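You operate a simulated robot arm through the tools that you are given. There is no shell and no other tool. Be economical: measure what you need, move in short steps, check, and stop when the job is done.

You run a simulated robot arm. Do the job below in one go: nothing can be reset, and whatever is moved stays where it is left.

Task
Put the wooden heart on the low shelf of the grey desk. Fetch the blue tin and set it on the fourth shelf from the bottom of the tall shelf. Take the yellow tag on the outer part of the long desk and put it away on the grey desk. Turn the eyelet press dial to 2. Put the wide white pot on the grey desk away on the large blue mat. Take the orange painting and leave it on the middle of the long desk. Put the tall orange cup in the sink bowl. Close the plain door of the wall cabinet. Any order will do. Set down upright: tall orange cup.
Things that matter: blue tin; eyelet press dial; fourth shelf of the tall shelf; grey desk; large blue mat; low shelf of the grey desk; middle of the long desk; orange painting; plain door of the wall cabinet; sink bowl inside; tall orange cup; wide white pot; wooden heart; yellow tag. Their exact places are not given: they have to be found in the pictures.

It is judged by the outcome, as a careful person would: the job done as asked, and still so three seconds after it is handed in. It fails if anything else is knocked over, pushed out of place, dropped, spilled or broken.

Robot
A 7-joint arm with a fingered hand on a trunk, on a base that drives. Base frame: it is fixed to the floor where the robot stands at the start and does not move with it; the origin is under the middle of the robot, x ahead of it, y to its left, z up; the surface under the hand at the start is at about z = 75. Lengths are in cm, angles in rad, forces in N, time in s.
Its first joint turns from -2.897 to 2.897 rad. Places, roughly: blue tin [75, -25, 75]; eyelet press dial [10, -130, 80]; fourth shelf of the tall shelf [-200, 380, 120]; grey desk [-40, -130, 80]; large blue mat [-110, 120, 80]; low shelf of the grey desk [-90, -130, 20]; middle of the long desk [70, 70, 80]; orange painting (12x17x4 cm) [80, 220, 80]; plain door of the wall cabinet [-390, 350, 170]; sink bowl inside (40x21 cm) [2, 370, 68]; tall orange cup (7x6x13 cm) [70, 240, 80]; wide white pot [-25, -125, 75]; wooden heart (5x4x2 cm) [80, -10, 80]; yellow tag [50, -25, 75]. Payload 4.7 kg.
The tool frame sits at the grasp point between the pads (the TCP): z along the fingers, y along the line on which they close. The tips reach 3.6 cm beyond it. Largest opening 12 cm; the body of the gripper starts 4.2 cm behind the TCP. The gripper is a hand of 5 fingers: y runs from the thumb to the fingers, the wrist lies at [-1.8, -12.2, -21] in the tool frame.
Orientation is that of the tool frame in the base frame, as a unit quaternion [x, y, z, w]. With the fingers straight down and the wrist toward the robot, the tool's x, y and z point along [0, 1, 0], [1, 0, 0] and [0, 0, -1] of the base frame.

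Tools
- The arm moves only by the tool move_arm. Its argument "plan" is a list of rows, each an object (a shift or turn left out is 0) with "translation": the shift along the base's x, y, z in cm, a list of three; "delta_rot": the turn, a rotation vector about the base's x, y, z in rad, a list of three. In form: [{"translation": [tx, ty, tz], "delta_rot": [rx, ry, rz]}, ...]. A call has 1 to 12 rows; each row is the pose to reach, as a shift and turn from the pose commanded when the call began. Each row takes 0.2 s and may step no farther than 5 cm and 0.15 rad from the row before; otherwise, the whole call is refused. Where a pose cannot be reached the arm comes as near as it can. A force on the tool above 40 N (or 10 N above the force at the start of the call, whichever is more), or a blocked arm, ends the call early, and 0.2 s more pass. In this call time passes only in rows, and 0.2 s behind the last. It gives the time, the measured TCP pose, the force on the tool (base axes), the opening and the grip force at its end, in the units of the frame above (readings bear some noise), with the torque about the TCP (base axes, N m) and any sound that the robot's microphone picked up.
- Cameras (640 x 400 px; columns grow to the right, rows downward): "scene" is now at [-24.68, 4.02, 123.19]; the picture's right is [-0.41, -0.91, 0.00], its down [-0.37, 0.17, -0.92] and it looks along [0.83, -0.38, -0.40] (base axes); focal length 214 px, centre (320, 200). "wrist" rides on the gripper at [7.3, -9.1, -14.3] in the tool frame; the picture's right is [-0.80, 0.28, -0.53], its down [-0.53, -0.73, 0.42] and it looks along [-0.27, 0.62, 0.74] (tool axes); focal length 234 px, centre (320, 200).
- capture(camera): a new picture of that camera. No time passes.
- base_move(legs): drives the robot by 1 to 6 legs, each [ahead, turn to the left] in cm and rad, along the robot's own axes; the way and the turn of a leg run together, so that a leg with both is an arc; at most 150 cm and 3.142 rad a leg. The arm and the cameras ride along, it lands a little off, and it stops where it bumps. It gives what a move gives.
- move_fingers(index, middle, ring, little, thumb_bend, thumb_turn): sets how far each is bent, from 0 (flat) to 1 (curled in); at 0.3 the hand is open as for a grip, at 0.7 the pads meet at the TCP. One left out holds its place. A second passes; each finger stops where it meets its share of the squeeze, and holds until it gets a number again. It is the only way to open and close the hand. It gives what a move gives, with no picture; readings hold the bend of each and the force on index, middle, ring, little, thumb and palm. thumb_turn goes from beside the hand (0) to across from the fingers (1), as for a grip.
- head_to(pan, tilt): turns the head with the scene camera to pan (to the left, within 2.496 rad either way) and tilt (down, from -0.506 to 1.204), counted from straight ahead of the robot. It gives what a move gives.
- point_at(camera, pixels): there is no depth. For up to 12 entries [column, row, z] of the newest picture of that camera ("zoom" is the newest enlarged one), the place [x, y] in the base frame at which the ray of that pixel passes the height z, good to about 0.3 cm. No time passes.
- zoom(camera, box): a new picture of the part [left, top, right, bottom] of that camera's present view, enlarged. No time passes.
- hand_in(): hands the job in; it is judged then, once.

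Work in short steps. Measure before you move; look again where a grasp or a placing could have gone wrong, and mend it. You have 138 turns and 150 pictures in all, those below and enlarged ones among them. Open the gripper and draw the arm clear of the work before you hand the job in, unless the task says otherwise; then end with one line.

The tools are called after "Request:" as a command line: name --argument value ..., lists and objects as JSON in quotes. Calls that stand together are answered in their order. move_arm: Moves the arm, as the interface text tells. Its arguments: {"type":"object","properties":{"plan":{"type":"array","items":{"type":"object","properties":{"translation":{"type":"array","items":{"type":"number"}},"delta_rot":{"type":"array","items":{"type":"number"}}}}}},"required":["plan"]} The other tools are called the same way: move_fingers (index, middle, ring, little, thumb_bend, thumb_turn) moves the fingers one by one; base_move (legs) drives the base; head_to (pan, tilt) turns the head that bears the scene camera; capture (camera) takes a picture; point_at (camera, pixels) gives the place at which the rays of pixels pass given heights; zoom (camera, box) takes an enlarged picture of a part of a camera's view; hand_in () hands the job in.

At the start:

```text
t: 0.0
tcp_pos: [41.15, -44.36, 109.41]
tcp_rot: [0.707, 0.707, 0.0, 0.0]
force: [-0.2, 0.5, -0.4]
ft_torque: [0.0, 0.01, -0.02]
width: 11.98
grasp_force: 0.0
shape: jaw
bend: [0.3, 0.3, 0.3, 0.3, 0.3, 0.98]
finger forces: [0.1, 0.1, 0.0, 0.1, 0.1, 0.1]
robot x, y, heading: [0.2, -0.05, -0.005]
head pan, tilt: [-0.428, 0.414]
```

scene: 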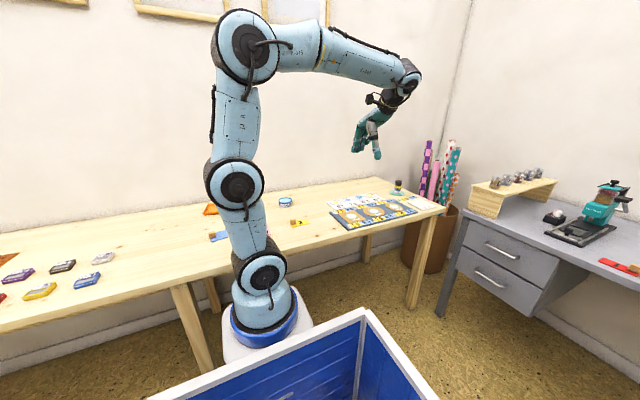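
wrist: 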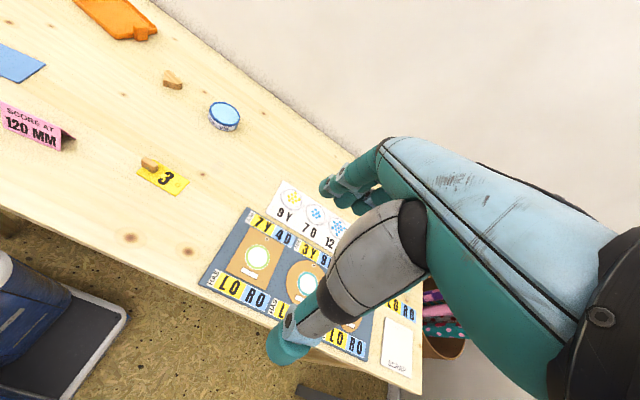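

The wrist picture shows the blue tin near (224,116), the yellow tag near (163,178) and wooden pieces at (172,80) and (150,163). I zoom in on these.

Request:
zoom --camera "wrist" --box '[100, 50, 260, 210]'

Request:
zoom --camera "scene" --box '[180, 160, 440, 260]'

Request:
point_at --camera "wrist" --pixels '[[224, 116, 78], [163, 180, 75], [172, 82, 76], [150, 163, 76], [138, 172, 75], [175, 194, 75], [188, 180, 75], [150, 160, 75]]'

```text
2.50 times, centred on (180, 130) of wrist
```

zoom: 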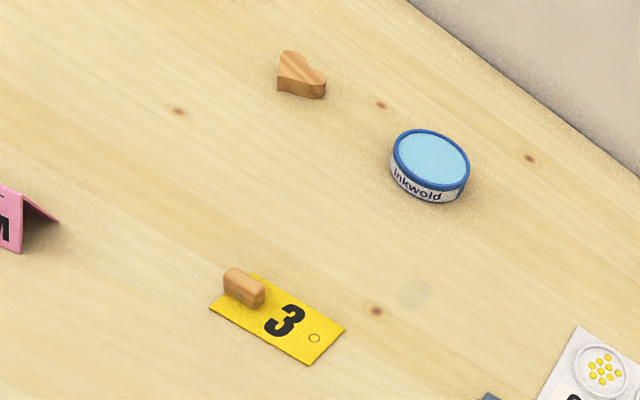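

```text
2.46 times, centred on (310, 210) of scene
```

zoom: 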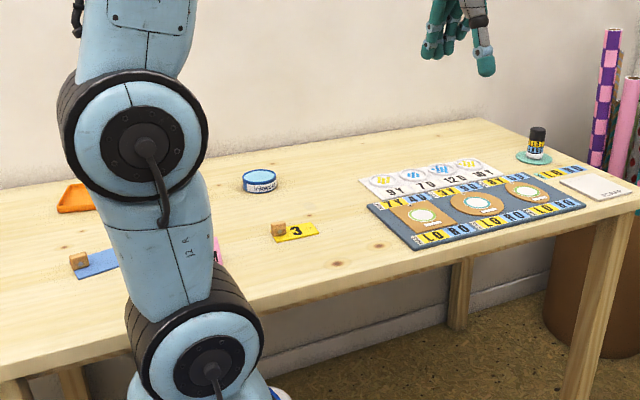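

```text
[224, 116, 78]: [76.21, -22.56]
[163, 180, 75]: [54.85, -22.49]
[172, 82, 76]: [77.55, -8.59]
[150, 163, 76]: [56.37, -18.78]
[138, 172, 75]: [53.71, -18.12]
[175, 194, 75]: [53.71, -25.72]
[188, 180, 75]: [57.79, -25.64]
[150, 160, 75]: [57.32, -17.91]
```

The objects on the near part of the long desk are found. Now I look at the grey desk and around the room with the head.

Request:
head_to --pan -1.6 --tilt 0.4

Request:
capture --camera "scene"

Request:
head_to --pan -2.4 --tilt 0.4

Request:
capture --camera "scene"

Request:
head_to --pan 1.0 --tilt 0.3

Request:
capture --camera "scene"

Request:
head_to --pan 2.3 --tilt 0.3

Request:
capture --camera "scene"

```text
t: 1.4
tcp_pos: [41.07, -44.35, 109.47]
tcp_rot: [0.708, 0.706, 0.0, 0.0]
force: [-0.4, -0.7, -0.3]
ft_torque: [-0.01, 0.0, -0.02]
width: 11.96
grasp_force: 0.1
shape: jaw
bend: [0.3, 0.3, 0.3, 0.3, 0.3, 0.98]
finger forces: [0.1, 0.1, 0.0, 0.0, 0.0, 0.0]
robot x, y, heading: [-0.18, -0.28, 0.003]
head pan, tilt: [-1.6, 0.4]
```

```text
145 pictures are left
```

scene: 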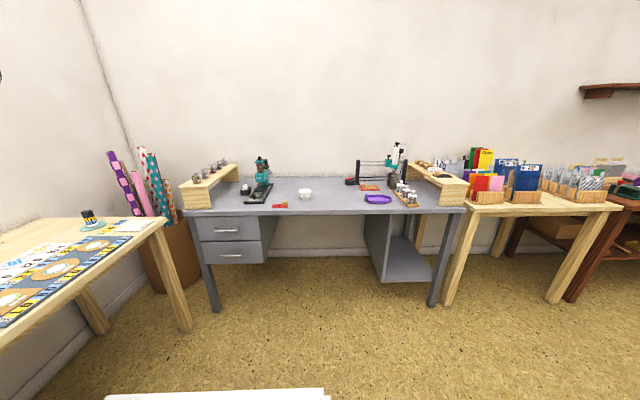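

```text
t: 2.5
tcp_pos: [41.15, -44.48, 109.42]
tcp_rot: [0.707, 0.707, -0.001, 0.0]
force: [1.3, -0.5, -0.7]
ft_torque: [-0.01, -0.03, 0.01]
width: 11.96
grasp_force: 0.1
shape: jaw
bend: [0.3, 0.3, 0.3, 0.3, 0.3, 0.98]
finger forces: [0.0, 0.0, 0.0, 0.0, 0.1, 0.0]
robot x, y, heading: [-0.22, -0.18, -0.0]
head pan, tilt: [-2.4, 0.4]
```

```text
144 pictures are left
```

scene: 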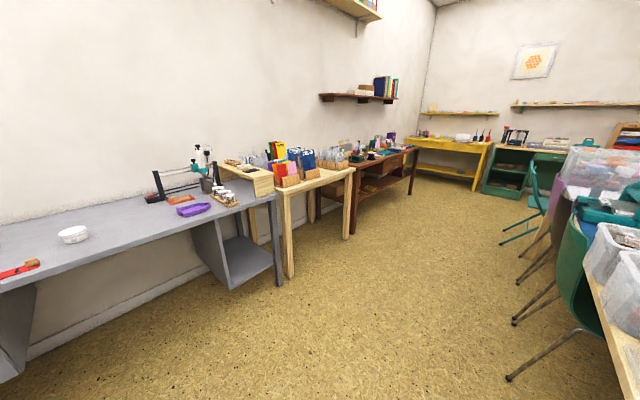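

```text
t: 5.4
tcp_pos: [41.16, -44.4, 109.42]
tcp_rot: [0.707, 0.707, 0.0, -0.001]
force: [-0.9, -0.1, 1.0]
ft_torque: [0.0, -0.02, -0.02]
width: 11.98
grasp_force: 0.0
shape: jaw
bend: [0.3, 0.3, 0.3, 0.3, 0.3, 0.98]
finger forces: [0.0, 0.0, 0.0, 0.0, 0.1, 0.0]
robot x, y, heading: [-0.31, 0.05, -0.001]
head pan, tilt: [1.0, 0.3]
```

```text
143 pictures are left
```

scene: 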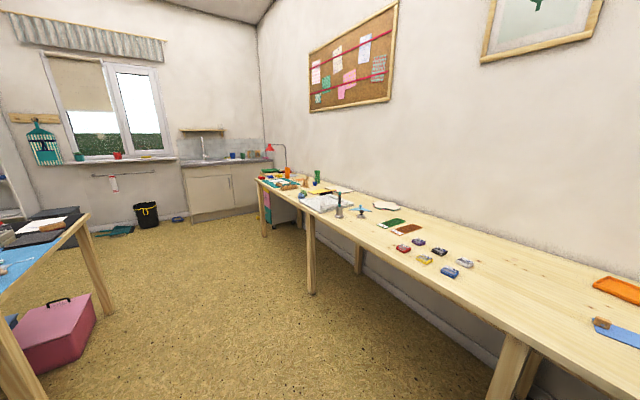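

```text
t: 6.8
tcp_pos: [41.1, -44.48, 109.44]
tcp_rot: [0.707, 0.707, 0.0, 0.0]
force: [0.6, 0.5, -0.5]
ft_torque: [0.02, 0.01, 0.01]
width: 11.95
grasp_force: 0.0
shape: jaw
bend: [0.3, 0.3, 0.3, 0.3, 0.3, 0.98]
finger forces: [0.0, 0.0, 0.1, 0.0, 0.0, 0.1]
robot x, y, heading: [0.08, -0.02, 0.002]
head pan, tilt: [2.3, 0.3]
```

```text
142 pictures are left
```

scene: 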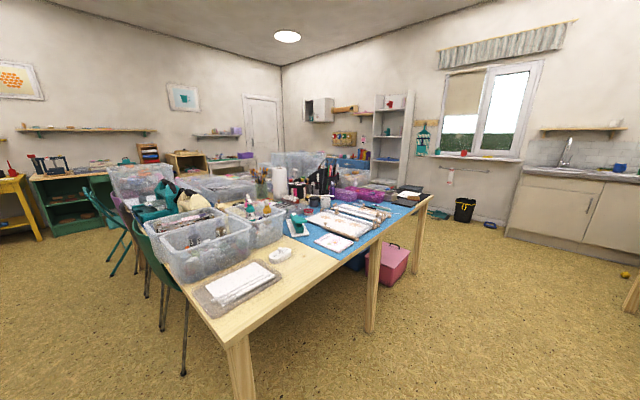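

The layout is clear. I start with the heart at about (77.6,-8.6): I move the hand above it at a safe height.

Request:
move_arm --plan '[{"translation": [3, 3, -1]}, {"translation": [6, 6, -2]}, {"translation": [9, 9, -3]}, {"translation": [12, 12, -4]}, {"translation": [15, 15, -5]}, {"translation": [18, 18, -7]}, {"translation": [21, 21, -9]}, {"translation": [24, 24, -10]}, {"translation": [27, 27, -11]}, {"translation": [30, 30, -12]}, {"translation": [33, 33, -13]}, {"translation": [36, 36, -14]}]'

Request:
capture --camera "wrist"

```text
t: 9.4
tcp_pos: [77.11, -8.38, 95.52]
tcp_rot: [0.708, 0.706, 0.0, 0.0]
force: [-0.5, 0.0, -0.3]
ft_torque: [0.05, -0.01, 0.0]
width: 11.99
grasp_force: 0.0
shape: jaw
bend: [0.3, 0.3, 0.3, 0.3, 0.3, 0.98]
finger forces: [0.1, 0.1, 0.1, 0.1, 0.1, 0.0]
robot x, y, heading: [-0.01, -0.33, 0.001]
head pan, tilt: [2.3, 0.3]
```

```text
141 pictures are left
```

wrist: 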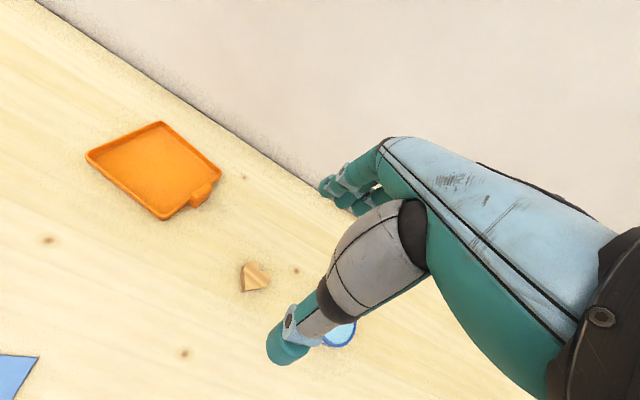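

The heart shows at (255,277), the orange tray at (160,170). I zoom on the heart and locate its outline.

Request:
zoom --camera "wrist" --box '[210, 237, 310, 317]'

Request:
point_at --camera "wrist" --pixels '[[255, 275, 77], [242, 264, 77], [242, 288, 75], [270, 278, 77], [160, 215, 75], [88, 157, 75], [340, 340, 78]]'

```text
5.00 times, centred on (260, 277) of wrist
```

zoom: 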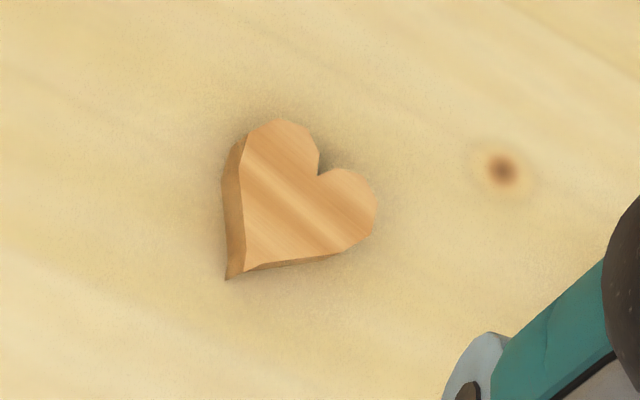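

```text
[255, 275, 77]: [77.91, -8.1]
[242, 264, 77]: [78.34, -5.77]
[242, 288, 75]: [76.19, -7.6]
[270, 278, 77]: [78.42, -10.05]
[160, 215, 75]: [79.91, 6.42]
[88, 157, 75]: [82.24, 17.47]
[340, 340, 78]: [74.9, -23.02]
```

Request:
point_at --camera "zoom" --pixels '[[244, 268, 77], [320, 175, 77], [245, 145, 77], [280, 120, 77], [377, 205, 77], [340, 252, 77], [226, 279, 75]]'

```text
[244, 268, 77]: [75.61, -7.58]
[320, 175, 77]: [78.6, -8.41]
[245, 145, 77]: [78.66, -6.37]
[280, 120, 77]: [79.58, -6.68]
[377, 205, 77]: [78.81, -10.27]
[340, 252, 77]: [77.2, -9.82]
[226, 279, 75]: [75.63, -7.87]
```

The heart's axis runs from its tip (75.6,-7.6) to the notch (78.6,-8.4), centre about (77.6,-8.2). I align the closing line with that axis and come down carefully.

Request:
move_arm --plan '[{"translation": [0.4, 0.1, -3], "delta_rot": [0, 0, -0.13]}, {"translation": [0.4, 0.1, -6], "delta_rot": [0, 0, -0.26]}, {"translation": [0.4, 0.1, -10], "delta_rot": [0, 0, -0.26]}, {"translation": [0.4, 0.1, -13], "delta_rot": [0, 0, -0.26]}, {"translation": [0.4, 0.1, -15], "delta_rot": [0, 0, -0.26]}, {"translation": [0.4, 0.1, -16.3], "delta_rot": [0, 0, -0.26]}]'

Request:
capture --camera "wrist"

```text
t: 10.8
tcp_pos: [77.48, -8.16, 79.21]
tcp_rot: [0.793, 0.61, -0.001, 0.0]
force: [-0.5, -0.4, 0.5]
ft_torque: [0.02, -0.01, -0.03]
width: 11.98
grasp_force: 0.1
shape: jaw
bend: [0.3, 0.3, 0.3, 0.3, 0.3, 0.98]
finger forces: [0.0, 0.1, 0.0, 0.1, 0.0, 0.1]
robot x, y, heading: [-0.18, -0.38, 0.001]
head pan, tilt: [2.3, 0.3]
```

```text
139 pictures are left
```

wrist: 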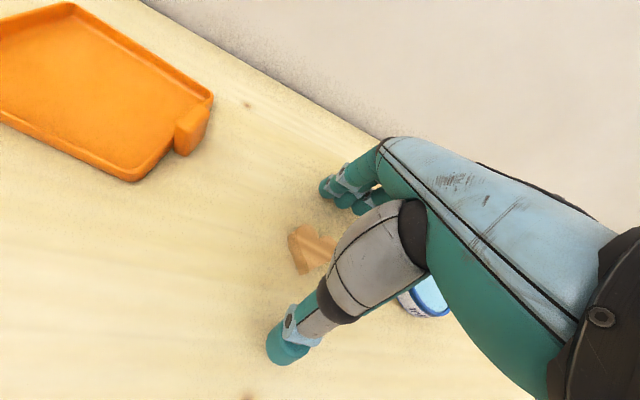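

The heart lies between thumb and fingers. I lower a bit more and close gently.

Request:
move_arm --plan '[{"translation": [0, 0, -0.5]}, {"translation": [0, 0, -0.9]}]'

Request:
move_fingers --index 0.7 --middle 0.7 --ring 0.7 --little 0.7 --thumb_bend 0.7

Request:
capture --camera "wrist"

```text
t: 11.4
tcp_pos: [77.66, -8.3, 78.46]
tcp_rot: [0.792, 0.61, 0.002, 0.002]
force: [-3.0, 1.0, 14.7]
ft_torque: [-0.41, -0.9, -0.01]
width: 11.82
grasp_force: 0.0
shape: jaw
bend: [0.3, 0.3, 0.3, 0.3, 0.3, 0.98]
finger forces: [0.1, 15.3, 0.0, 0.0, 0.0, 0.0]
robot x, y, heading: [-0.02, 0.29, 0.0]
head pan, tilt: [2.3, 0.3]
```

```text
t: 11.9
tcp_pos: [77.92, -8.35, 78.99]
tcp_rot: [0.793, 0.609, 0.005, 0.005]
force: [2.6, -1.0, 6.6]
ft_torque: [-0.13, -0.17, 0.03]
width: 2.36
grasp_force: 13.3
shape: fingers
bend: [0.65, 0.64, 0.7, 0.7, 0.64, 0.96]
finger forces: [3.5, 13.0, 0.0, 0.0, 10.0, 0.0]
robot x, y, heading: [-0.33, 0.26, 0.003]
head pan, tilt: [2.3, 0.3]
stopped: the force on the tool passed its limit at 44 N (the readings are from after the stop); the commanded pose is now the measured one
```

```text
138 pictures are left
```

wrist: 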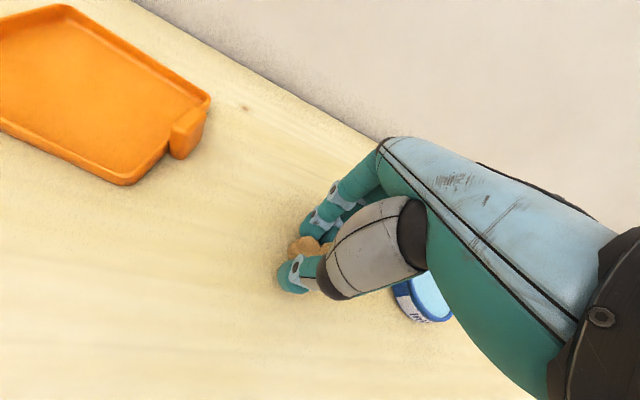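

The index, middle and thumb hold at 2.4 cm with 13 N. I lift and check.

Request:
move_arm --plan '[{"translation": [0, 0, 2]}, {"translation": [0, 0, 5]}, {"translation": [0, 0, 9]}, {"translation": [0, 0, 13]}]'

Request:
capture --camera "wrist"

```text
t: 12.9
tcp_pos: [77.78, -8.1, 91.69]
tcp_rot: [0.793, 0.609, 0.005, 0.004]
force: [-0.3, 0.3, -0.2]
ft_torque: [0.02, 0.0, -0.02]
width: 2.35
grasp_force: 10.2
shape: fingers
bend: [0.66, 0.65, 0.7, 0.7, 0.63, 0.96]
finger forces: [3.4, 6.7, 0.1, 0.0, 10.4, 0.1]
robot x, y, heading: [0.12, 0.31, -0.001]
head pan, tilt: [2.3, 0.3]
```

```text
137 pictures are left
```

wrist: 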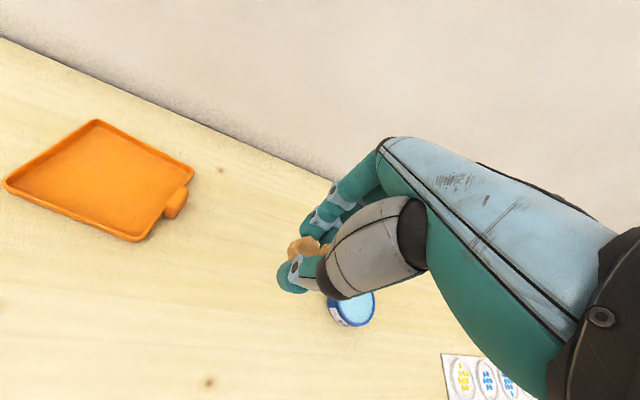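

The heart is held. I draw the arm in toward the robot, and check where the middle table's edges lie in the newest scene picture.

Request:
move_arm --plan '[{"translation": [-4, 0, 2]}, {"translation": [-8, 0, 4]}, {"translation": [-12, 0, 6]}, {"translation": [-16, 0, 8]}, {"translation": [-20, 0, 10]}, {"translation": [-24, 0, 12]}, {"translation": [-28, 0, 14]}, {"translation": [-32, 0, 15]}]'

Request:
point_at --camera "scene" --pixels '[[228, 348, 75], [432, 197, 75], [370, 235, 75], [150, 268, 75], [280, 253, 75], [335, 242, 75], [400, 200, 75], [375, 225, 75], [182, 375, 0], [160, 300, 0]]'

Request:
zoom --camera "scene" --box '[200, 150, 460, 312]'

```text
t: 14.7
tcp_pos: [45.74, -8.34, 106.76]
tcp_rot: [0.792, 0.61, 0.005, 0.003]
force: [-0.7, -0.3, -1.3]
ft_torque: [0.03, -0.01, 0.0]
width: 2.35
grasp_force: 10.1
shape: fingers
bend: [0.66, 0.65, 0.7, 0.7, 0.63, 0.96]
finger forces: [3.3, 6.5, 0.0, 0.0, 10.3, 0.0]
robot x, y, heading: [0.04, -0.03, 0.006]
head pan, tilt: [2.3, 0.3]
```

```text
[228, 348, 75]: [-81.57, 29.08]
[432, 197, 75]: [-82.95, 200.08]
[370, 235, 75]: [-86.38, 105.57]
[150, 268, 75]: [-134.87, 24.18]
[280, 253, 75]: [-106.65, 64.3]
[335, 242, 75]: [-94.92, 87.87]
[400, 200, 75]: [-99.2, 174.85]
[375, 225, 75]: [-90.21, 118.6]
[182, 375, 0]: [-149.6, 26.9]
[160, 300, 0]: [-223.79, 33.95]
```

```text
2.46 times, centred on (330, 231) of scene
```

zoom: 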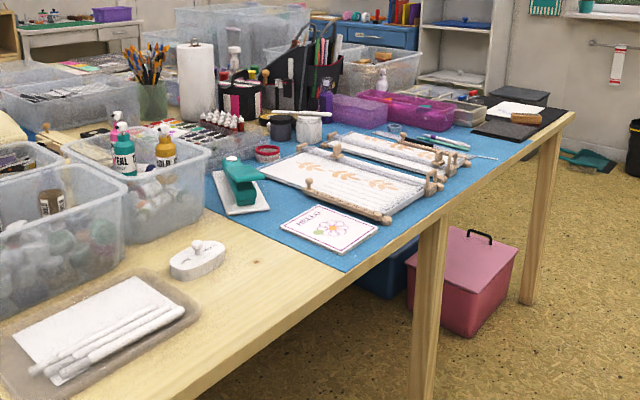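

I look down at the robot itself to see whether the blue bin rides on it.

Request:
head_to --pan -1.0 --tilt 1.1

Request:
capture --camera "scene"

```text
t: 17.5
tcp_pos: [45.82, -8.39, 106.59]
tcp_rot: [0.793, 0.61, 0.004, 0.004]
force: [0.1, 0.2, 0.0]
ft_torque: [-0.01, 0.01, 0.0]
width: 2.33
grasp_force: 10.0
shape: fingers
bend: [0.66, 0.65, 0.7, 0.7, 0.63, 0.96]
finger forces: [3.4, 6.6, 0.0, 0.0, 10.3, 0.0]
robot x, y, heading: [-0.39, -0.22, -0.008]
head pan, tilt: [-1.0, 1.1]
```

```text
135 pictures are left
```

scene: 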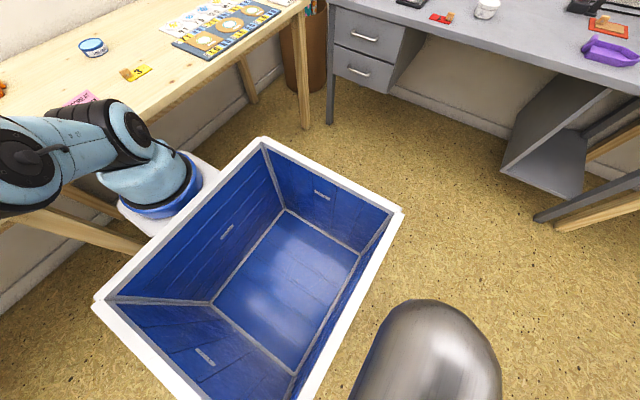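

Request:
point_at --camera "scene" --pixels '[[502, 170, 20], [584, 196, 20], [556, 130, 20], [540, 222, 0], [330, 122, 0], [330, 5, 75], [600, 83, 75], [440, 18, 75], [488, 8, 78], [612, 50, 75], [300, 2, 75], [393, 205, 75]]'

Request:
zoom --camera "scene" --box '[420, 0, 640, 240]'

```text
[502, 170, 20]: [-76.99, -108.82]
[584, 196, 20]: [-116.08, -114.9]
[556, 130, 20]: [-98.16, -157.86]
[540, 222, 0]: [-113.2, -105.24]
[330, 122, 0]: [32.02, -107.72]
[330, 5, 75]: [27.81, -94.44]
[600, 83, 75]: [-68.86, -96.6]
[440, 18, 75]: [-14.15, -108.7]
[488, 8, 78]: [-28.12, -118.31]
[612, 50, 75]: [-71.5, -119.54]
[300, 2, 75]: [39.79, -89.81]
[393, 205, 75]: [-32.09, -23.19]
```

```text
1.67 times, centred on (530, 120) of scene
```

zoom: 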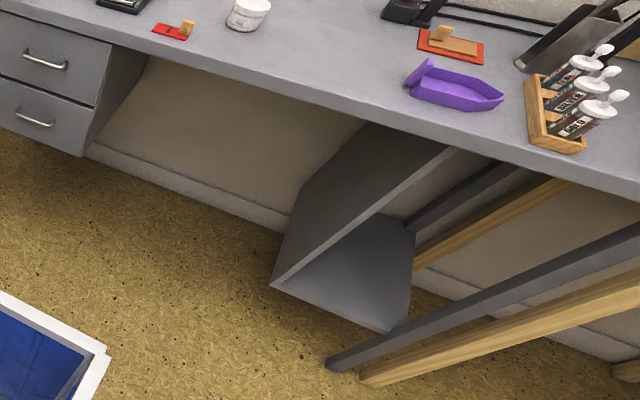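

The low shelf board is about x -77..-113, y -108..-155, z≈20, and the desk edge is at y≈-95. I turn right first to face that way and check that the tote turns along.

Request:
base_move --legs '[[0, -2.657]]'

Request:
capture --camera "scene"

```text
t: 22.9
tcp_pos: [-35.46, -24.27, 106.64]
tcp_rot: [0.886, -0.455, -0.087, 0.016]
force: [-2.0, -0.9, -2.6]
ft_torque: [0.05, -0.13, 0.0]
width: 2.28
grasp_force: 9.8
shape: fingers
bend: [0.66, 0.65, 0.7, 0.7, 0.63, 0.96]
finger forces: [3.3, 6.2, 0.1, 0.0, 9.9, 0.0]
robot x, y, heading: [-0.72, -0.23, -2.282]
head pan, tilt: [-1.0, 1.1]
stopped in leg 1: the robot was blocked; the commanded pose is now the measured one
```

```text
133 pictures are left
```

scene: 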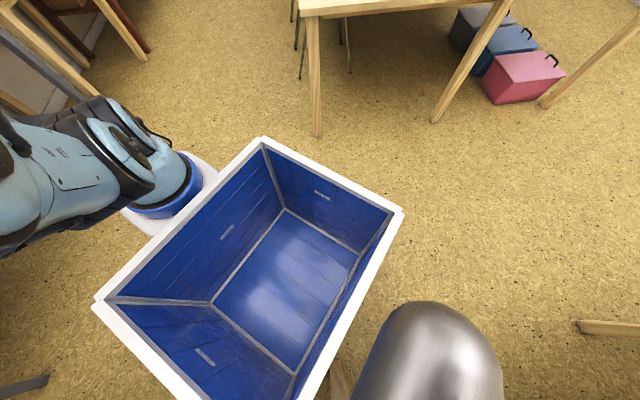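

The tote rides on the robot; its rear bumped something (likely the long desk's leg) at heading -2.28. I drive forward out of it, then turn on.

Request:
base_move --legs '[[30, 0], [0, -0.5], [75, 0]]'

Request:
head_to --pan 0.3 --tilt 0.6

Request:
capture --camera "scene"

```text
t: 23.6
tcp_pos: [-34.21, -23.89, 106.38]
tcp_rot: [0.887, -0.444, -0.128, 0.014]
force: [-1.2, -0.9, -1.1]
ft_torque: [0.09, -0.08, -0.03]
width: 2.3
grasp_force: 9.5
shape: fingers
bend: [0.66, 0.65, 0.7, 0.7, 0.63, 0.95]
finger forces: [3.3, 5.9, 0.0, 0.0, 9.4, 0.0]
robot x, y, heading: [-0.79, -0.67, -2.27]
head pan, tilt: [-1.0, 1.1]
stopped in leg 1: the robot was blocked; the commanded pose is now the measured one
```

```text
t: 25.1
tcp_pos: [-34.84, -24.31, 106.35]
tcp_rot: [0.886, -0.446, -0.126, 0.016]
force: [0.2, 0.5, 0.4]
ft_torque: [0.0, -0.01, -0.05]
width: 2.29
grasp_force: 9.6
shape: fingers
bend: [0.66, 0.65, 0.7, 0.7, 0.63, 0.95]
finger forces: [3.3, 6.0, 0.0, 0.1, 9.6, 0.1]
robot x, y, heading: [-0.85, -0.39, -2.272]
head pan, tilt: [0.3, 0.6]
```

```text
132 pictures are left
```

scene: 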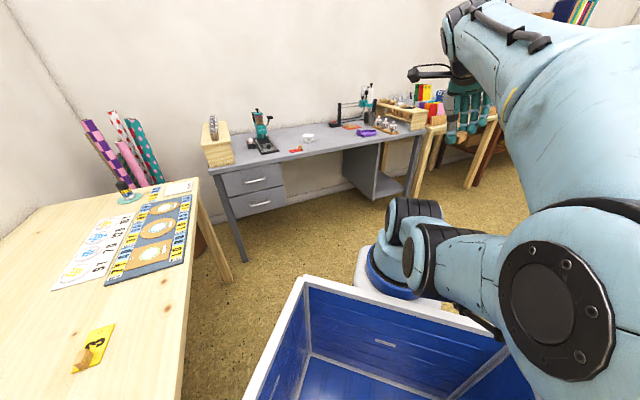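

Still blocked. I look behind and through the wrist camera to find what is touching.

Request:
head_to --pan 2.0 --tilt 1.0

Request:
capture --camera "scene"

Request:
head_to --pan -2.2 --tilt 0.9

Request:
capture --camera "scene"

Request:
head_to --pan -0.6 --tilt 0.3

Request:
capture --camera "scene"

```text
t: 26.8
tcp_pos: [-34.63, -24.79, 106.41]
tcp_rot: [0.886, -0.445, -0.127, 0.016]
force: [-0.3, -0.5, 0.3]
ft_torque: [0.03, 0.01, -0.02]
width: 2.29
grasp_force: 8.8
shape: fingers
bend: [0.66, 0.65, 0.7, 0.7, 0.63, 0.95]
finger forces: [3.2, 5.9, 0.0, 0.1, 9.6, 0.0]
robot x, y, heading: [-0.66, -0.42, -2.268]
head pan, tilt: [2.0, 1.0]
```

```text
131 pictures are left
```

scene: 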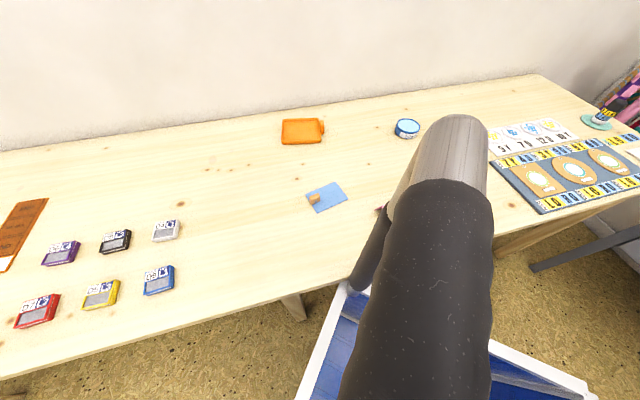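

```text
t: 30.2
tcp_pos: [-34.62, -25.88, 106.44]
tcp_rot: [0.886, -0.445, -0.128, 0.014]
force: [-0.2, 0.9, -0.3]
ft_torque: [-0.03, 0.02, 0.02]
width: 2.27
grasp_force: 9.6
shape: fingers
bend: [0.66, 0.65, 0.7, 0.7, 0.63, 0.95]
finger forces: [3.2, 6.0, 0.0, 0.0, 9.4, 0.0]
robot x, y, heading: [-1.13, -0.4, -2.274]
head pan, tilt: [-2.201, 0.901]
```

```text
130 pictures are left
```

scene: 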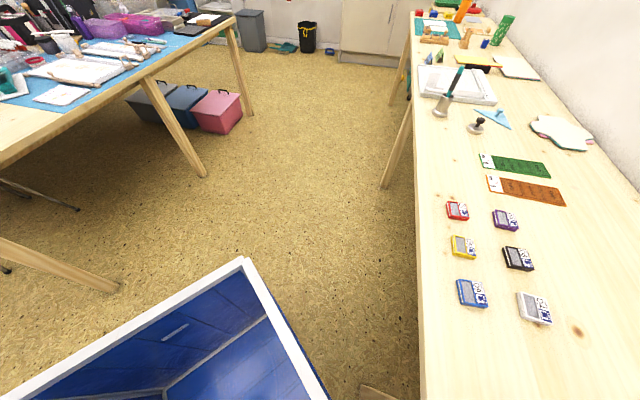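

```text
t: 31.9
tcp_pos: [-34.62, -25.72, 106.47]
tcp_rot: [0.881, -0.455, -0.132, 0.01]
force: [0.3, 0.5, -1.0]
ft_torque: [-0.02, -0.02, 0.01]
width: 2.29
grasp_force: 9.8
shape: fingers
bend: [0.66, 0.65, 0.7, 0.7, 0.63, 0.95]
finger forces: [3.2, 5.9, 0.0, 0.0, 9.5, 0.0]
robot x, y, heading: [-1.37, -0.05, -2.273]
head pan, tilt: [-0.6, 0.3]
```

```text
129 pictures are left
```

scene: 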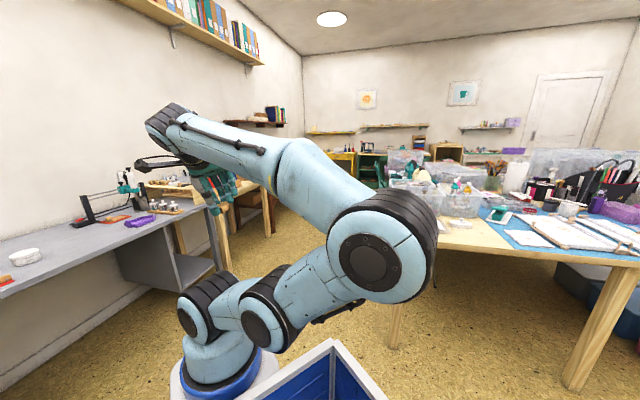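

The tote's rear corner appears to touch the long desk's edge. I turn back left a little to free it, then drive forward.

Request:
base_move --legs '[[0, 0.35], [30, 0]]'

```text
t: 32.6
tcp_pos: [-34.28, -28.67, 106.32]
tcp_rot: [0.877, -0.451, -0.168, 0.003]
force: [5.5, -0.6, 1.6]
ft_torque: [0.0, 0.35, -0.03]
width: 2.29
grasp_force: 9.6
shape: fingers
bend: [0.67, 0.66, 0.7, 0.7, 0.63, 0.95]
finger forces: [3.2, 6.0, 0.0, 0.1, 9.6, 0.0]
robot x, y, heading: [-1.53, -0.4, -2.264]
head pan, tilt: [-0.6, 0.3]
stopped in leg 1: the robot was blocked; the commanded pose is now the measured one
```

The tool has been tilting more with each attempt, so it's the arm itself that seems jammed (perhaps the elbow against the mast). I extend the arm outward and right it.

Request:
move_arm --plan '[{"translation": [-2.2, -2.7, 1], "delta_rot": [-0.05, -0.1, 0]}, {"translation": [-4.5, -5.4, 2], "delta_rot": [-0.1, -0.2, 0]}, {"translation": [-7, -8, 3], "delta_rot": [-0.148, -0.3, 0]}, {"translation": [-9.5, -11, 3], "delta_rot": [-0.148, -0.3, 0]}, {"translation": [-12, -13.5, 3], "delta_rot": [-0.148, -0.3, 0]}]'

Request:
capture --camera "scene"

```text
t: 33.0
tcp_pos: [-32.34, -33.32, 106.46]
tcp_rot: [0.918, -0.368, -0.152, 0.008]
force: [5.6, -0.1, 1.9]
ft_torque: [-0.01, 0.36, -0.02]
width: 2.28
grasp_force: 9.3
shape: fingers
bend: [0.66, 0.66, 0.7, 0.7, 0.63, 0.95]
finger forces: [3.2, 5.7, 0.1, 0.1, 9.6, 0.0]
robot x, y, heading: [-1.39, -0.56, -2.267]
head pan, tilt: [-0.6, 0.3]
stopped in row 1: the arm was blocked; the commanded pose is now the measured one
```

```text
128 pictures are left
```

scene: 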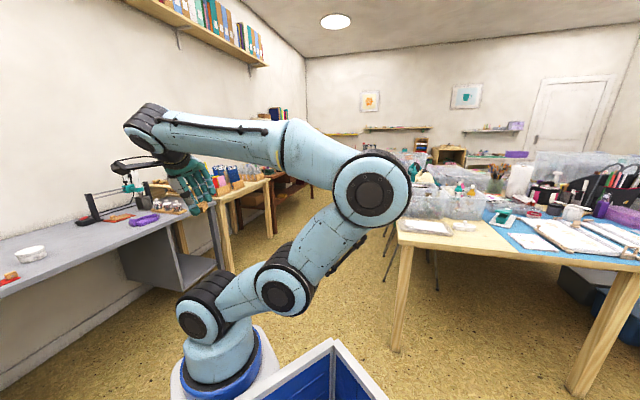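

Request:
capture --camera "wrist"

Request:
zoom --camera "scene" --box '[100, 80, 260, 240]'

```text
127 pictures are left
```

wrist: 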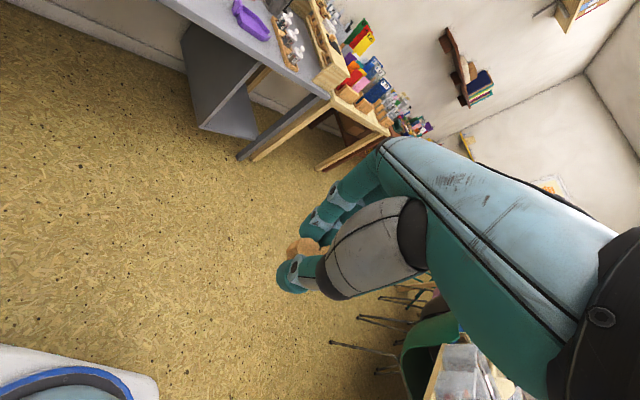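

```text
2.50 times, centred on (180, 160) of scene
```

zoom: 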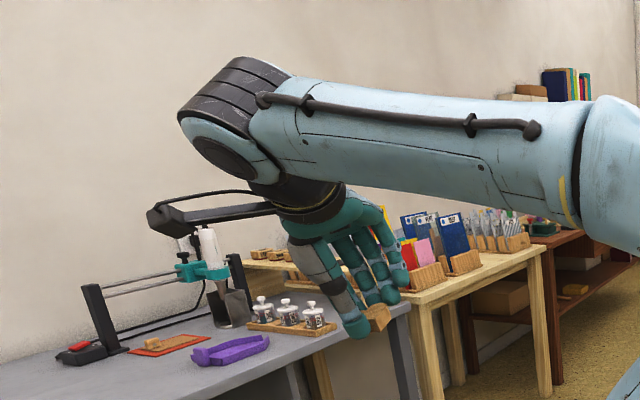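

Nothing external touches the hand. I try a small free move: raise and move away from the shoulder.

Request:
move_arm --plan '[{"translation": [-1, -1.5, 1]}, {"translation": [-2, -3, 2]}, {"translation": [-4, -6, 3]}]'

```text
t: 33.3
tcp_pos: [-31.97, -35.47, 106.69]
tcp_rot: [0.917, -0.366, -0.161, 0.006]
force: [1.7, 0.0, 0.6]
ft_torque: [0.03, 0.12, 0.0]
width: 2.28
grasp_force: 9.8
shape: fingers
bend: [0.66, 0.66, 0.7, 0.7, 0.63, 0.95]
finger forces: [3.3, 5.8, 0.1, 0.1, 9.4, 0.0]
robot x, y, heading: [-1.66, -0.22, -2.27]
head pan, tilt: [-0.6, 0.3]
stopped in row 1: the arm was blocked; the commanded pose is now the measured one
```

Request:
move_arm --plan '[{"translation": [1, -1.5, 0.5]}, {"translation": [2, -3, 1]}, {"translation": [3, -5, 1]}, {"translation": [3, -8, 1]}]'

Request:
capture --camera "scene"

```text
t: 34.3
tcp_pos: [-28.67, -43.06, 107.64]
tcp_rot: [0.916, -0.368, -0.158, 0.005]
force: [0.1, 0.6, 0.3]
ft_torque: [-0.04, -0.02, 0.01]
width: 2.24
grasp_force: 9.3
shape: fingers
bend: [0.66, 0.66, 0.7, 0.7, 0.63, 0.95]
finger forces: [3.2, 5.9, 0.1, 0.0, 9.4, 0.0]
robot x, y, heading: [-1.78, -0.49, -2.269]
head pan, tilt: [-0.6, 0.3]
```

```text
125 pictures are left
```

scene: 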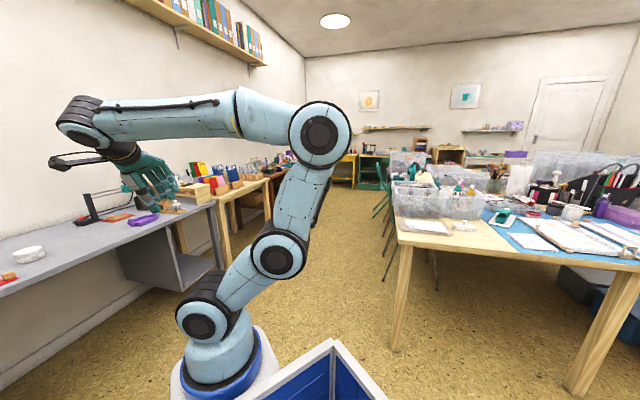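

The arm is free now (no force). I right the tool, then drive on with the arm held farther out.

Request:
move_arm --plan '[{"translation": [-1, -1, 0], "delta_rot": [-0.036, -0.1, 0]}, {"translation": [-2, -2, 0], "delta_rot": [-0.072, -0.2, 0]}, {"translation": [-3, -3, 0], "delta_rot": [-0.109, -0.297, 0]}]'

Request:
base_move --legs '[[25, 0]]'

```text
t: 35.1
tcp_pos: [-31.79, -45.95, 107.7]
tcp_rot: [0.928, -0.371, 0.0, 0.003]
force: [0.1, 0.1, 0.3]
ft_torque: [-0.01, 0.0, -0.02]
width: 2.26
grasp_force: 9.3
shape: fingers
bend: [0.66, 0.66, 0.7, 0.7, 0.63, 0.95]
finger forces: [3.1, 5.8, 0.0, 0.0, 9.4, 0.0]
robot x, y, heading: [-2.07, -0.44, -2.27]
head pan, tilt: [-0.6, 0.3]
```

```text
t: 36.9
tcp_pos: [-47.49, -65.18, 107.58]
tcp_rot: [0.928, -0.373, -0.001, -0.001]
force: [0.2, 0.2, -0.3]
ft_torque: [0.01, 0.01, -0.01]
width: 2.24
grasp_force: 9.0
shape: fingers
bend: [0.66, 0.66, 0.7, 0.7, 0.63, 0.95]
finger forces: [3.1, 5.7, 0.0, 0.0, 9.3, 0.0]
robot x, y, heading: [-17.76, -20.44, -2.275]
head pan, tilt: [-0.6, 0.3]
```

Driving works. I go to about (-95,-45) and turn to face the low shelf.

Request:
base_move --legs '[[0, -0.557], [81, 0], [0, 1.262]]'

Request:
head_to --pan 0.0 --tilt 0.7

Request:
capture --camera "scene"

Request:
capture --camera "wrist"

```text
t: 45.9
tcp_pos: [-87.43, -99.29, 107.55]
tcp_rot: [1.0, -0.025, 0.0, 0.0]
force: [0.4, -0.8, 0.3]
ft_torque: [-0.02, -0.02, 0.02]
width: 2.27
grasp_force: 9.1
shape: fingers
bend: [0.67, 0.66, 0.7, 0.7, 0.63, 0.95]
finger forces: [3.1, 5.7, 0.0, 0.0, 9.2, 0.0]
robot x, y, heading: [-94.48, -45.7, -1.565]
head pan, tilt: [-0.6, 0.3]
```

```text
t: 46.9
tcp_pos: [-87.39, -99.3, 107.45]
tcp_rot: [1.0, -0.026, -0.001, 0.0]
force: [0.0, 0.7, -0.1]
ft_torque: [-0.02, 0.02, 0.0]
width: 2.26
grasp_force: 9.2
shape: fingers
bend: [0.67, 0.66, 0.7, 0.7, 0.63, 0.95]
finger forces: [3.0, 5.7, 0.1, 0.0, 9.2, 0.0]
robot x, y, heading: [-94.67, -45.21, -1.555]
head pan, tilt: [0.0, 0.7]
```

```text
124 pictures are left
```

scene: 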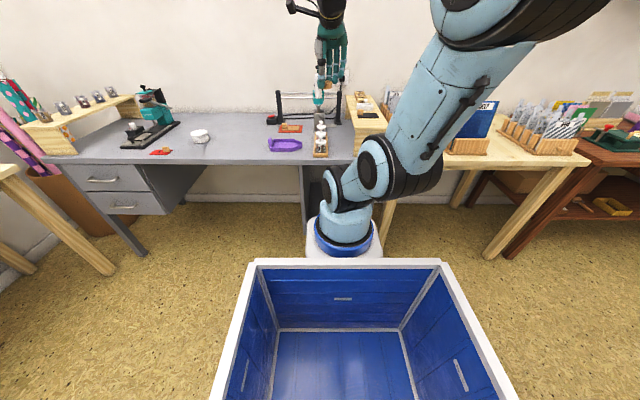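

```text
123 pictures are left
```

wrist: 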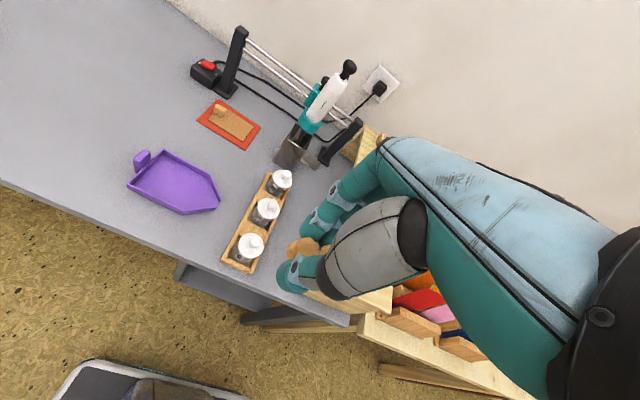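

The tote sits right behind the arm pedestal. I back up 12 cm to make room, then bring the hand down in front of the desk edge with the fingers tilted forward.

Request:
base_move --legs '[[-12, 0]]'

Request:
move_arm --plan '[{"translation": [-1, 2, -1], "delta_rot": [-0.1, 0, 0]}, {"translation": [-2, 4, -4], "delta_rot": [-0.2, 0, 0]}, {"translation": [-3, 4, -9], "delta_rot": [-0.3, 0, 0]}, {"translation": [-4, 4, -14], "delta_rot": [-0.4, 0, 0]}, {"translation": [-5, 4, -19], "delta_rot": [-0.5, 0, 0]}, {"translation": [-5, 4, -24], "delta_rot": [-0.5, 0, 0]}, {"translation": [-5, 4, -29], "delta_rot": [-0.5, 0, 0]}, {"translation": [-5, 4, -34], "delta_rot": [-0.5, 0, 0]}, {"translation": [-5, 4, -39], "delta_rot": [-0.5, 0, 0]}, {"translation": [-5, 4, -44], "delta_rot": [-0.5, 0, 0]}, {"translation": [-5, 4, -49], "delta_rot": [-0.5, 0, 0]}, {"translation": [-5, 4, -54], "delta_rot": [-0.5, 0, 0]}]'

Request:
capture --camera "wrist"

Request:
capture --camera "scene"

```text
t: 48.1
tcp_pos: [-87.45, -87.37, 107.62]
tcp_rot: [1.0, -0.025, -0.001, 0.0]
force: [0.0, 0.2, -0.5]
ft_torque: [0.04, -0.01, -0.03]
width: 2.28
grasp_force: 8.9
shape: fingers
bend: [0.67, 0.66, 0.7, 0.7, 0.63, 0.95]
finger forces: [3.1, 5.8, 0.0, 0.0, 9.3, 0.0]
robot x, y, heading: [-94.59, -33.67, -1.555]
head pan, tilt: [0.0, 0.7]
```

```text
refused: row 3 steps farther than a row can; nothing moved
```

```text
122 pictures are left
```

wrist: 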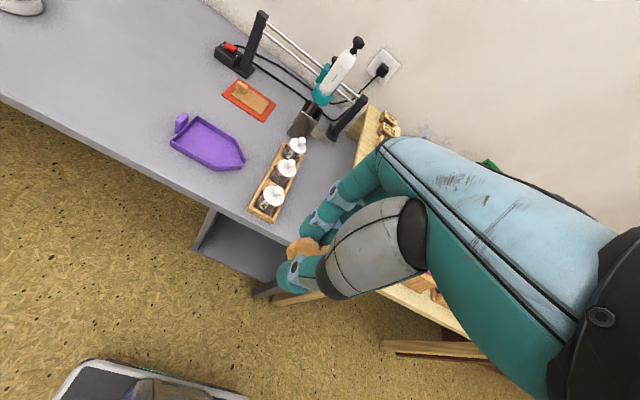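

```text
121 pictures are left
```

scene: 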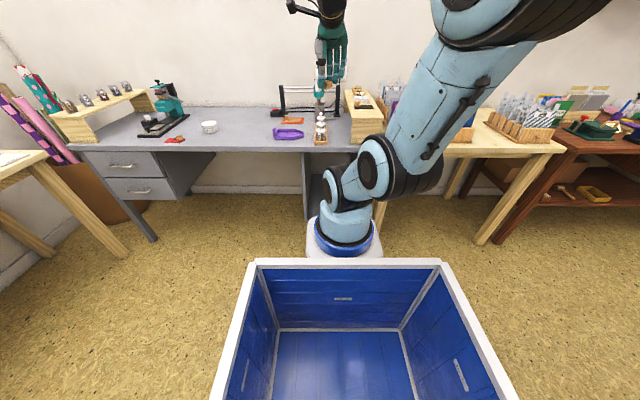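

A row stepped slightly too far; I redo with valid steps, after measuring the shelf front at (193,248)-(268,284).

Request:
point_at --camera "wrist" --pixels '[[193, 249, 20], [268, 284, 20], [212, 208, 75], [250, 225, 75], [240, 220, 20]]'

Request:
move_arm --plan '[{"translation": [-1, 2, -1], "delta_rot": [-0.1, 0, 0]}, {"translation": [-2, 4, -4], "delta_rot": [-0.2, 0, 0]}, {"translation": [-3, 4, -8], "delta_rot": [-0.3, 0, 0]}, {"translation": [-4, 4, -12], "delta_rot": [-0.4, 0, 0]}, {"translation": [-4, 4, -16], "delta_rot": [-0.5, 0, 0]}, {"translation": [-4, 4, -20.5], "delta_rot": [-0.5, 0, 0]}, {"translation": [-4, 4, -25], "delta_rot": [-0.5, 0, 0]}, {"translation": [-4, 4, -29.5], "delta_rot": [-0.5, 0, 0]}, {"translation": [-4, 4, -34], "delta_rot": [-0.5, 0, 0]}, {"translation": [-4, 4, -38.5], "delta_rot": [-0.5, 0, 0]}, {"translation": [-4, 4, -43], "delta_rot": [-0.5, 0, 0]}, {"translation": [-4, 4, -47.5], "delta_rot": [-0.5, 0, 0]}]'

Request:
capture --camera "wrist"

```text
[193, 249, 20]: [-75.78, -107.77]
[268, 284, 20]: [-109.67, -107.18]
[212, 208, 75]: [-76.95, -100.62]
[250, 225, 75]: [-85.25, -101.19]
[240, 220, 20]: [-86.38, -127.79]
```

```text
t: 50.4
tcp_pos: [-84.97, -92.9, 79.31]
tcp_rot: [0.939, -0.037, 0.064, 0.335]
force: [-0.3, -0.6, -0.2]
ft_torque: [0.04, -0.01, 0.01]
width: 2.22
grasp_force: 9.3
shape: fingers
bend: [0.67, 0.66, 0.7, 0.7, 0.63, 0.95]
finger forces: [3.2, 5.7, 0.0, 0.1, 9.1, 0.1]
out of reach, approached as far as the arm can: row 6, 7, 8, 9, 10, 11
robot x, y, heading: [-94.61, -33.47, -1.56]
head pan, tilt: [0.0, 0.7]
stopped in row 11: the arm was blocked; the commanded pose is now the measured one
```

```text
120 pictures are left
```

wrist: 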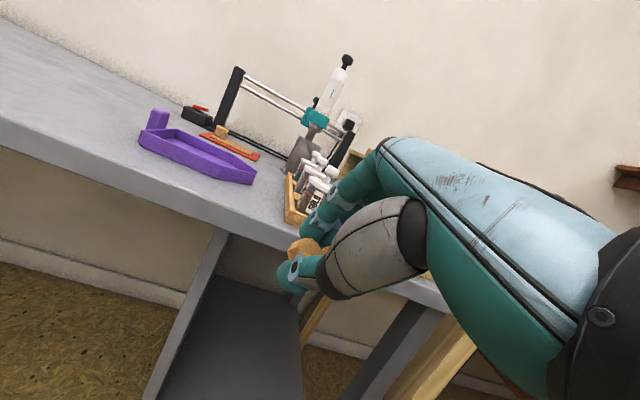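

The arm cannot get lower so close in; the shelf front is at y≈-107, x -76..-110. I raise the arm and will re-stand the robot farther back, approaching the shelf diagonally from about (-55,-31).

Request:
move_arm --plan '[{"translation": [0, 2, 3]}, {"translation": [0, 3, 7]}, {"translation": [0, 4, 11]}, {"translation": [0, 4, 15], "delta_rot": [0.1, 0, 0]}, {"translation": [0, 4, 19], "delta_rot": [0.2, 0, 0]}, {"translation": [0, 4, 23], "delta_rot": [0.3, 0, 0]}, {"translation": [0, 4, 27], "delta_rot": [0.4, 0, 0]}]'

Request:
base_move --legs '[[12, 0], [0, 1.57], [35, 0], [0, -2.0], [-15, 0]]'

Request:
capture --camera "wrist"

```text
t: 52.0
tcp_pos: [-84.85, -89.02, 106.32]
tcp_rot: [0.987, -0.049, 0.055, 0.141]
force: [1.1, -0.2, 0.0]
ft_torque: [0.03, 0.01, 0.0]
width: 2.21
grasp_force: 8.4
shape: fingers
bend: [0.67, 0.66, 0.7, 0.7, 0.63, 0.96]
finger forces: [2.8, 5.1, 0.0, 0.0, 8.4, 0.0]
robot x, y, heading: [-94.86, -33.86, -1.56]
head pan, tilt: [0.0, 0.7]
```

```text
t: 64.8
tcp_pos: [-66.76, -85.99, 106.22]
tcp_rot: [0.954, -0.257, 0.023, 0.15]
force: [0.4, 0.5, -0.1]
ft_torque: [0.01, 0.03, -0.01]
width: 2.17
grasp_force: 7.9
shape: fingers
bend: [0.67, 0.66, 0.7, 0.7, 0.64, 0.96]
finger forces: [2.7, 4.9, 0.0, 0.0, 8.0, 0.1]
robot x, y, heading: [-52.62, -31.9, -1.99]
head pan, tilt: [0.0, 0.7]
```

```text
119 pictures are left
```

wrist: 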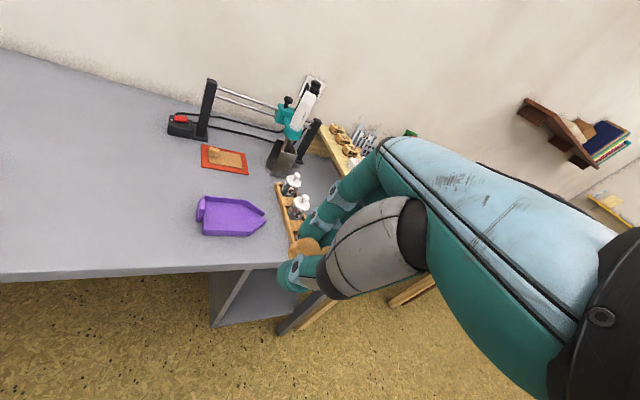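

The grip has eased to 8 N, so I tighten slightly. Then I lower in front of the desk edge.

Request:
move_fingers --index 0.78 --middle 0.78 --thumb_bend 0.78

Request:
move_arm --plan '[{"translation": [-1, 1, -4.5]}, {"translation": [-2, 2, -9]}, {"translation": [-3, 2, -13.5]}, {"translation": [-4, 2, -18]}, {"translation": [-4, 2, -22.5]}, {"translation": [-4, 2, -27]}, {"translation": [-4, 2, -31.5]}, {"translation": [-4, 2, -36]}, {"translation": [-4, 2, -40.5]}, {"translation": [-4, 2, -45]}, {"translation": [-4, 2, -49.5]}]'

Request:
capture --camera "wrist"

```text
t: 65.8
tcp_pos: [-66.85, -86.0, 106.38]
tcp_rot: [0.955, -0.256, 0.024, 0.15]
force: [0.2, -0.6, -0.2]
ft_torque: [-0.01, 0.03, 0.04]
width: 1.96
grasp_force: 22.1
shape: fingers
bend: [0.73, 0.72, 0.7, 0.7, 0.64, 0.93]
finger forces: [12.4, 9.7, 0.0, 0.0, 21.7, 0.0]
robot x, y, heading: [-52.97, -31.6, -1.991]
head pan, tilt: [0.0, 0.7]
```

```text
t: 68.1
tcp_pos: [-72.56, -91.29, 69.74]
tcp_rot: [0.935, -0.255, 0.03, 0.246]
force: [-0.6, -0.1, -0.2]
ft_torque: [0.01, 0.01, 0.02]
width: 0.03
grasp_force: 0.1
shape: fingers
bend: [0.74, 0.75, 0.7, 0.7, 0.73, 0.95]
finger forces: [0.0, 0.1, 0.0, 0.0, 0.1, 0.0]
out of reach, approached as far as the arm can: row 11
robot x, y, heading: [-52.7, -31.62, -1.987]
head pan, tilt: [0.0, 0.7]
stopped in row 11: the arm was blocked; the commanded pose is now the measured one
```

```text
118 pictures are left
```

wrist: 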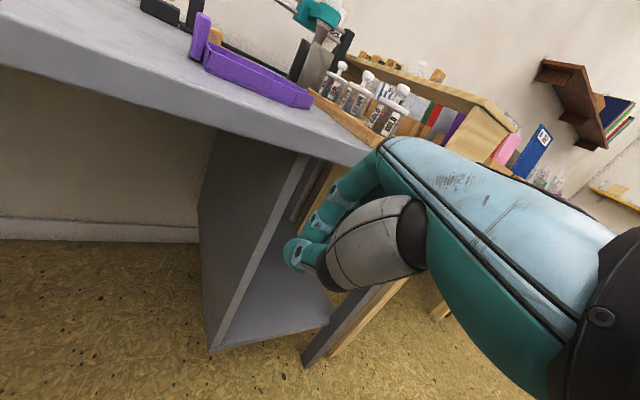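

The heart slipped out of the grip (width 0). I look for it with both cameras.

Request:
head_to --pan 0.1 --tilt 0.75

Request:
capture --camera "scene"

Request:
zoom --camera "wrist" --box '[0, 200, 320, 400]'

```text
t: 68.8
tcp_pos: [-72.55, -91.26, 69.75]
tcp_rot: [0.935, -0.254, 0.03, 0.245]
force: [-0.4, -0.2, 0.2]
ft_torque: [0.0, 0.0, 0.01]
width: 0.0
grasp_force: 0.2
shape: fingers
bend: [0.74, 0.75, 0.7, 0.7, 0.73, 0.95]
finger forces: [0.0, 0.1, 0.1, 0.0, 0.0, 0.0]
robot x, y, heading: [-52.97, -32.15, -1.986]
head pan, tilt: [0.099, 0.75]
```

```text
117 pictures are left
```

scene: 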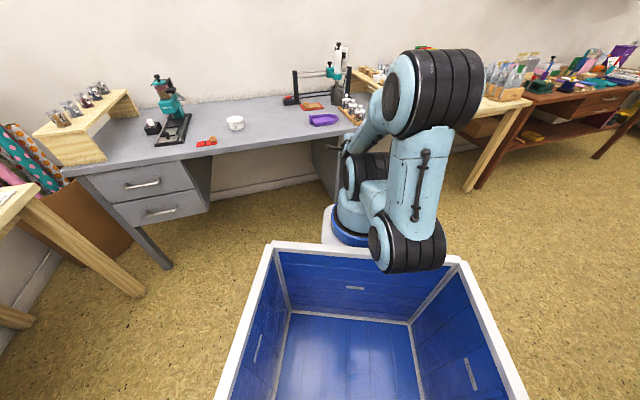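

```text
2.00 times, centred on (160, 300) of wrist
```

zoom: 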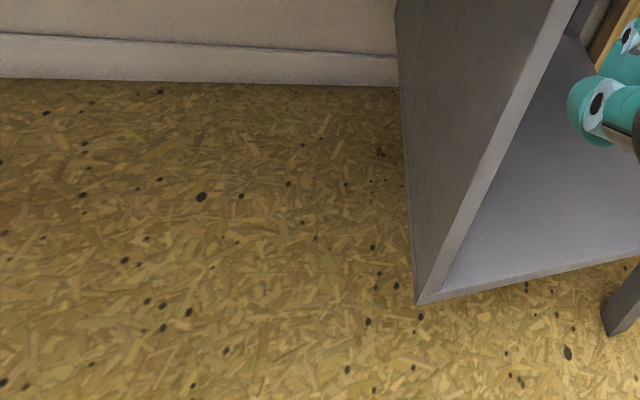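

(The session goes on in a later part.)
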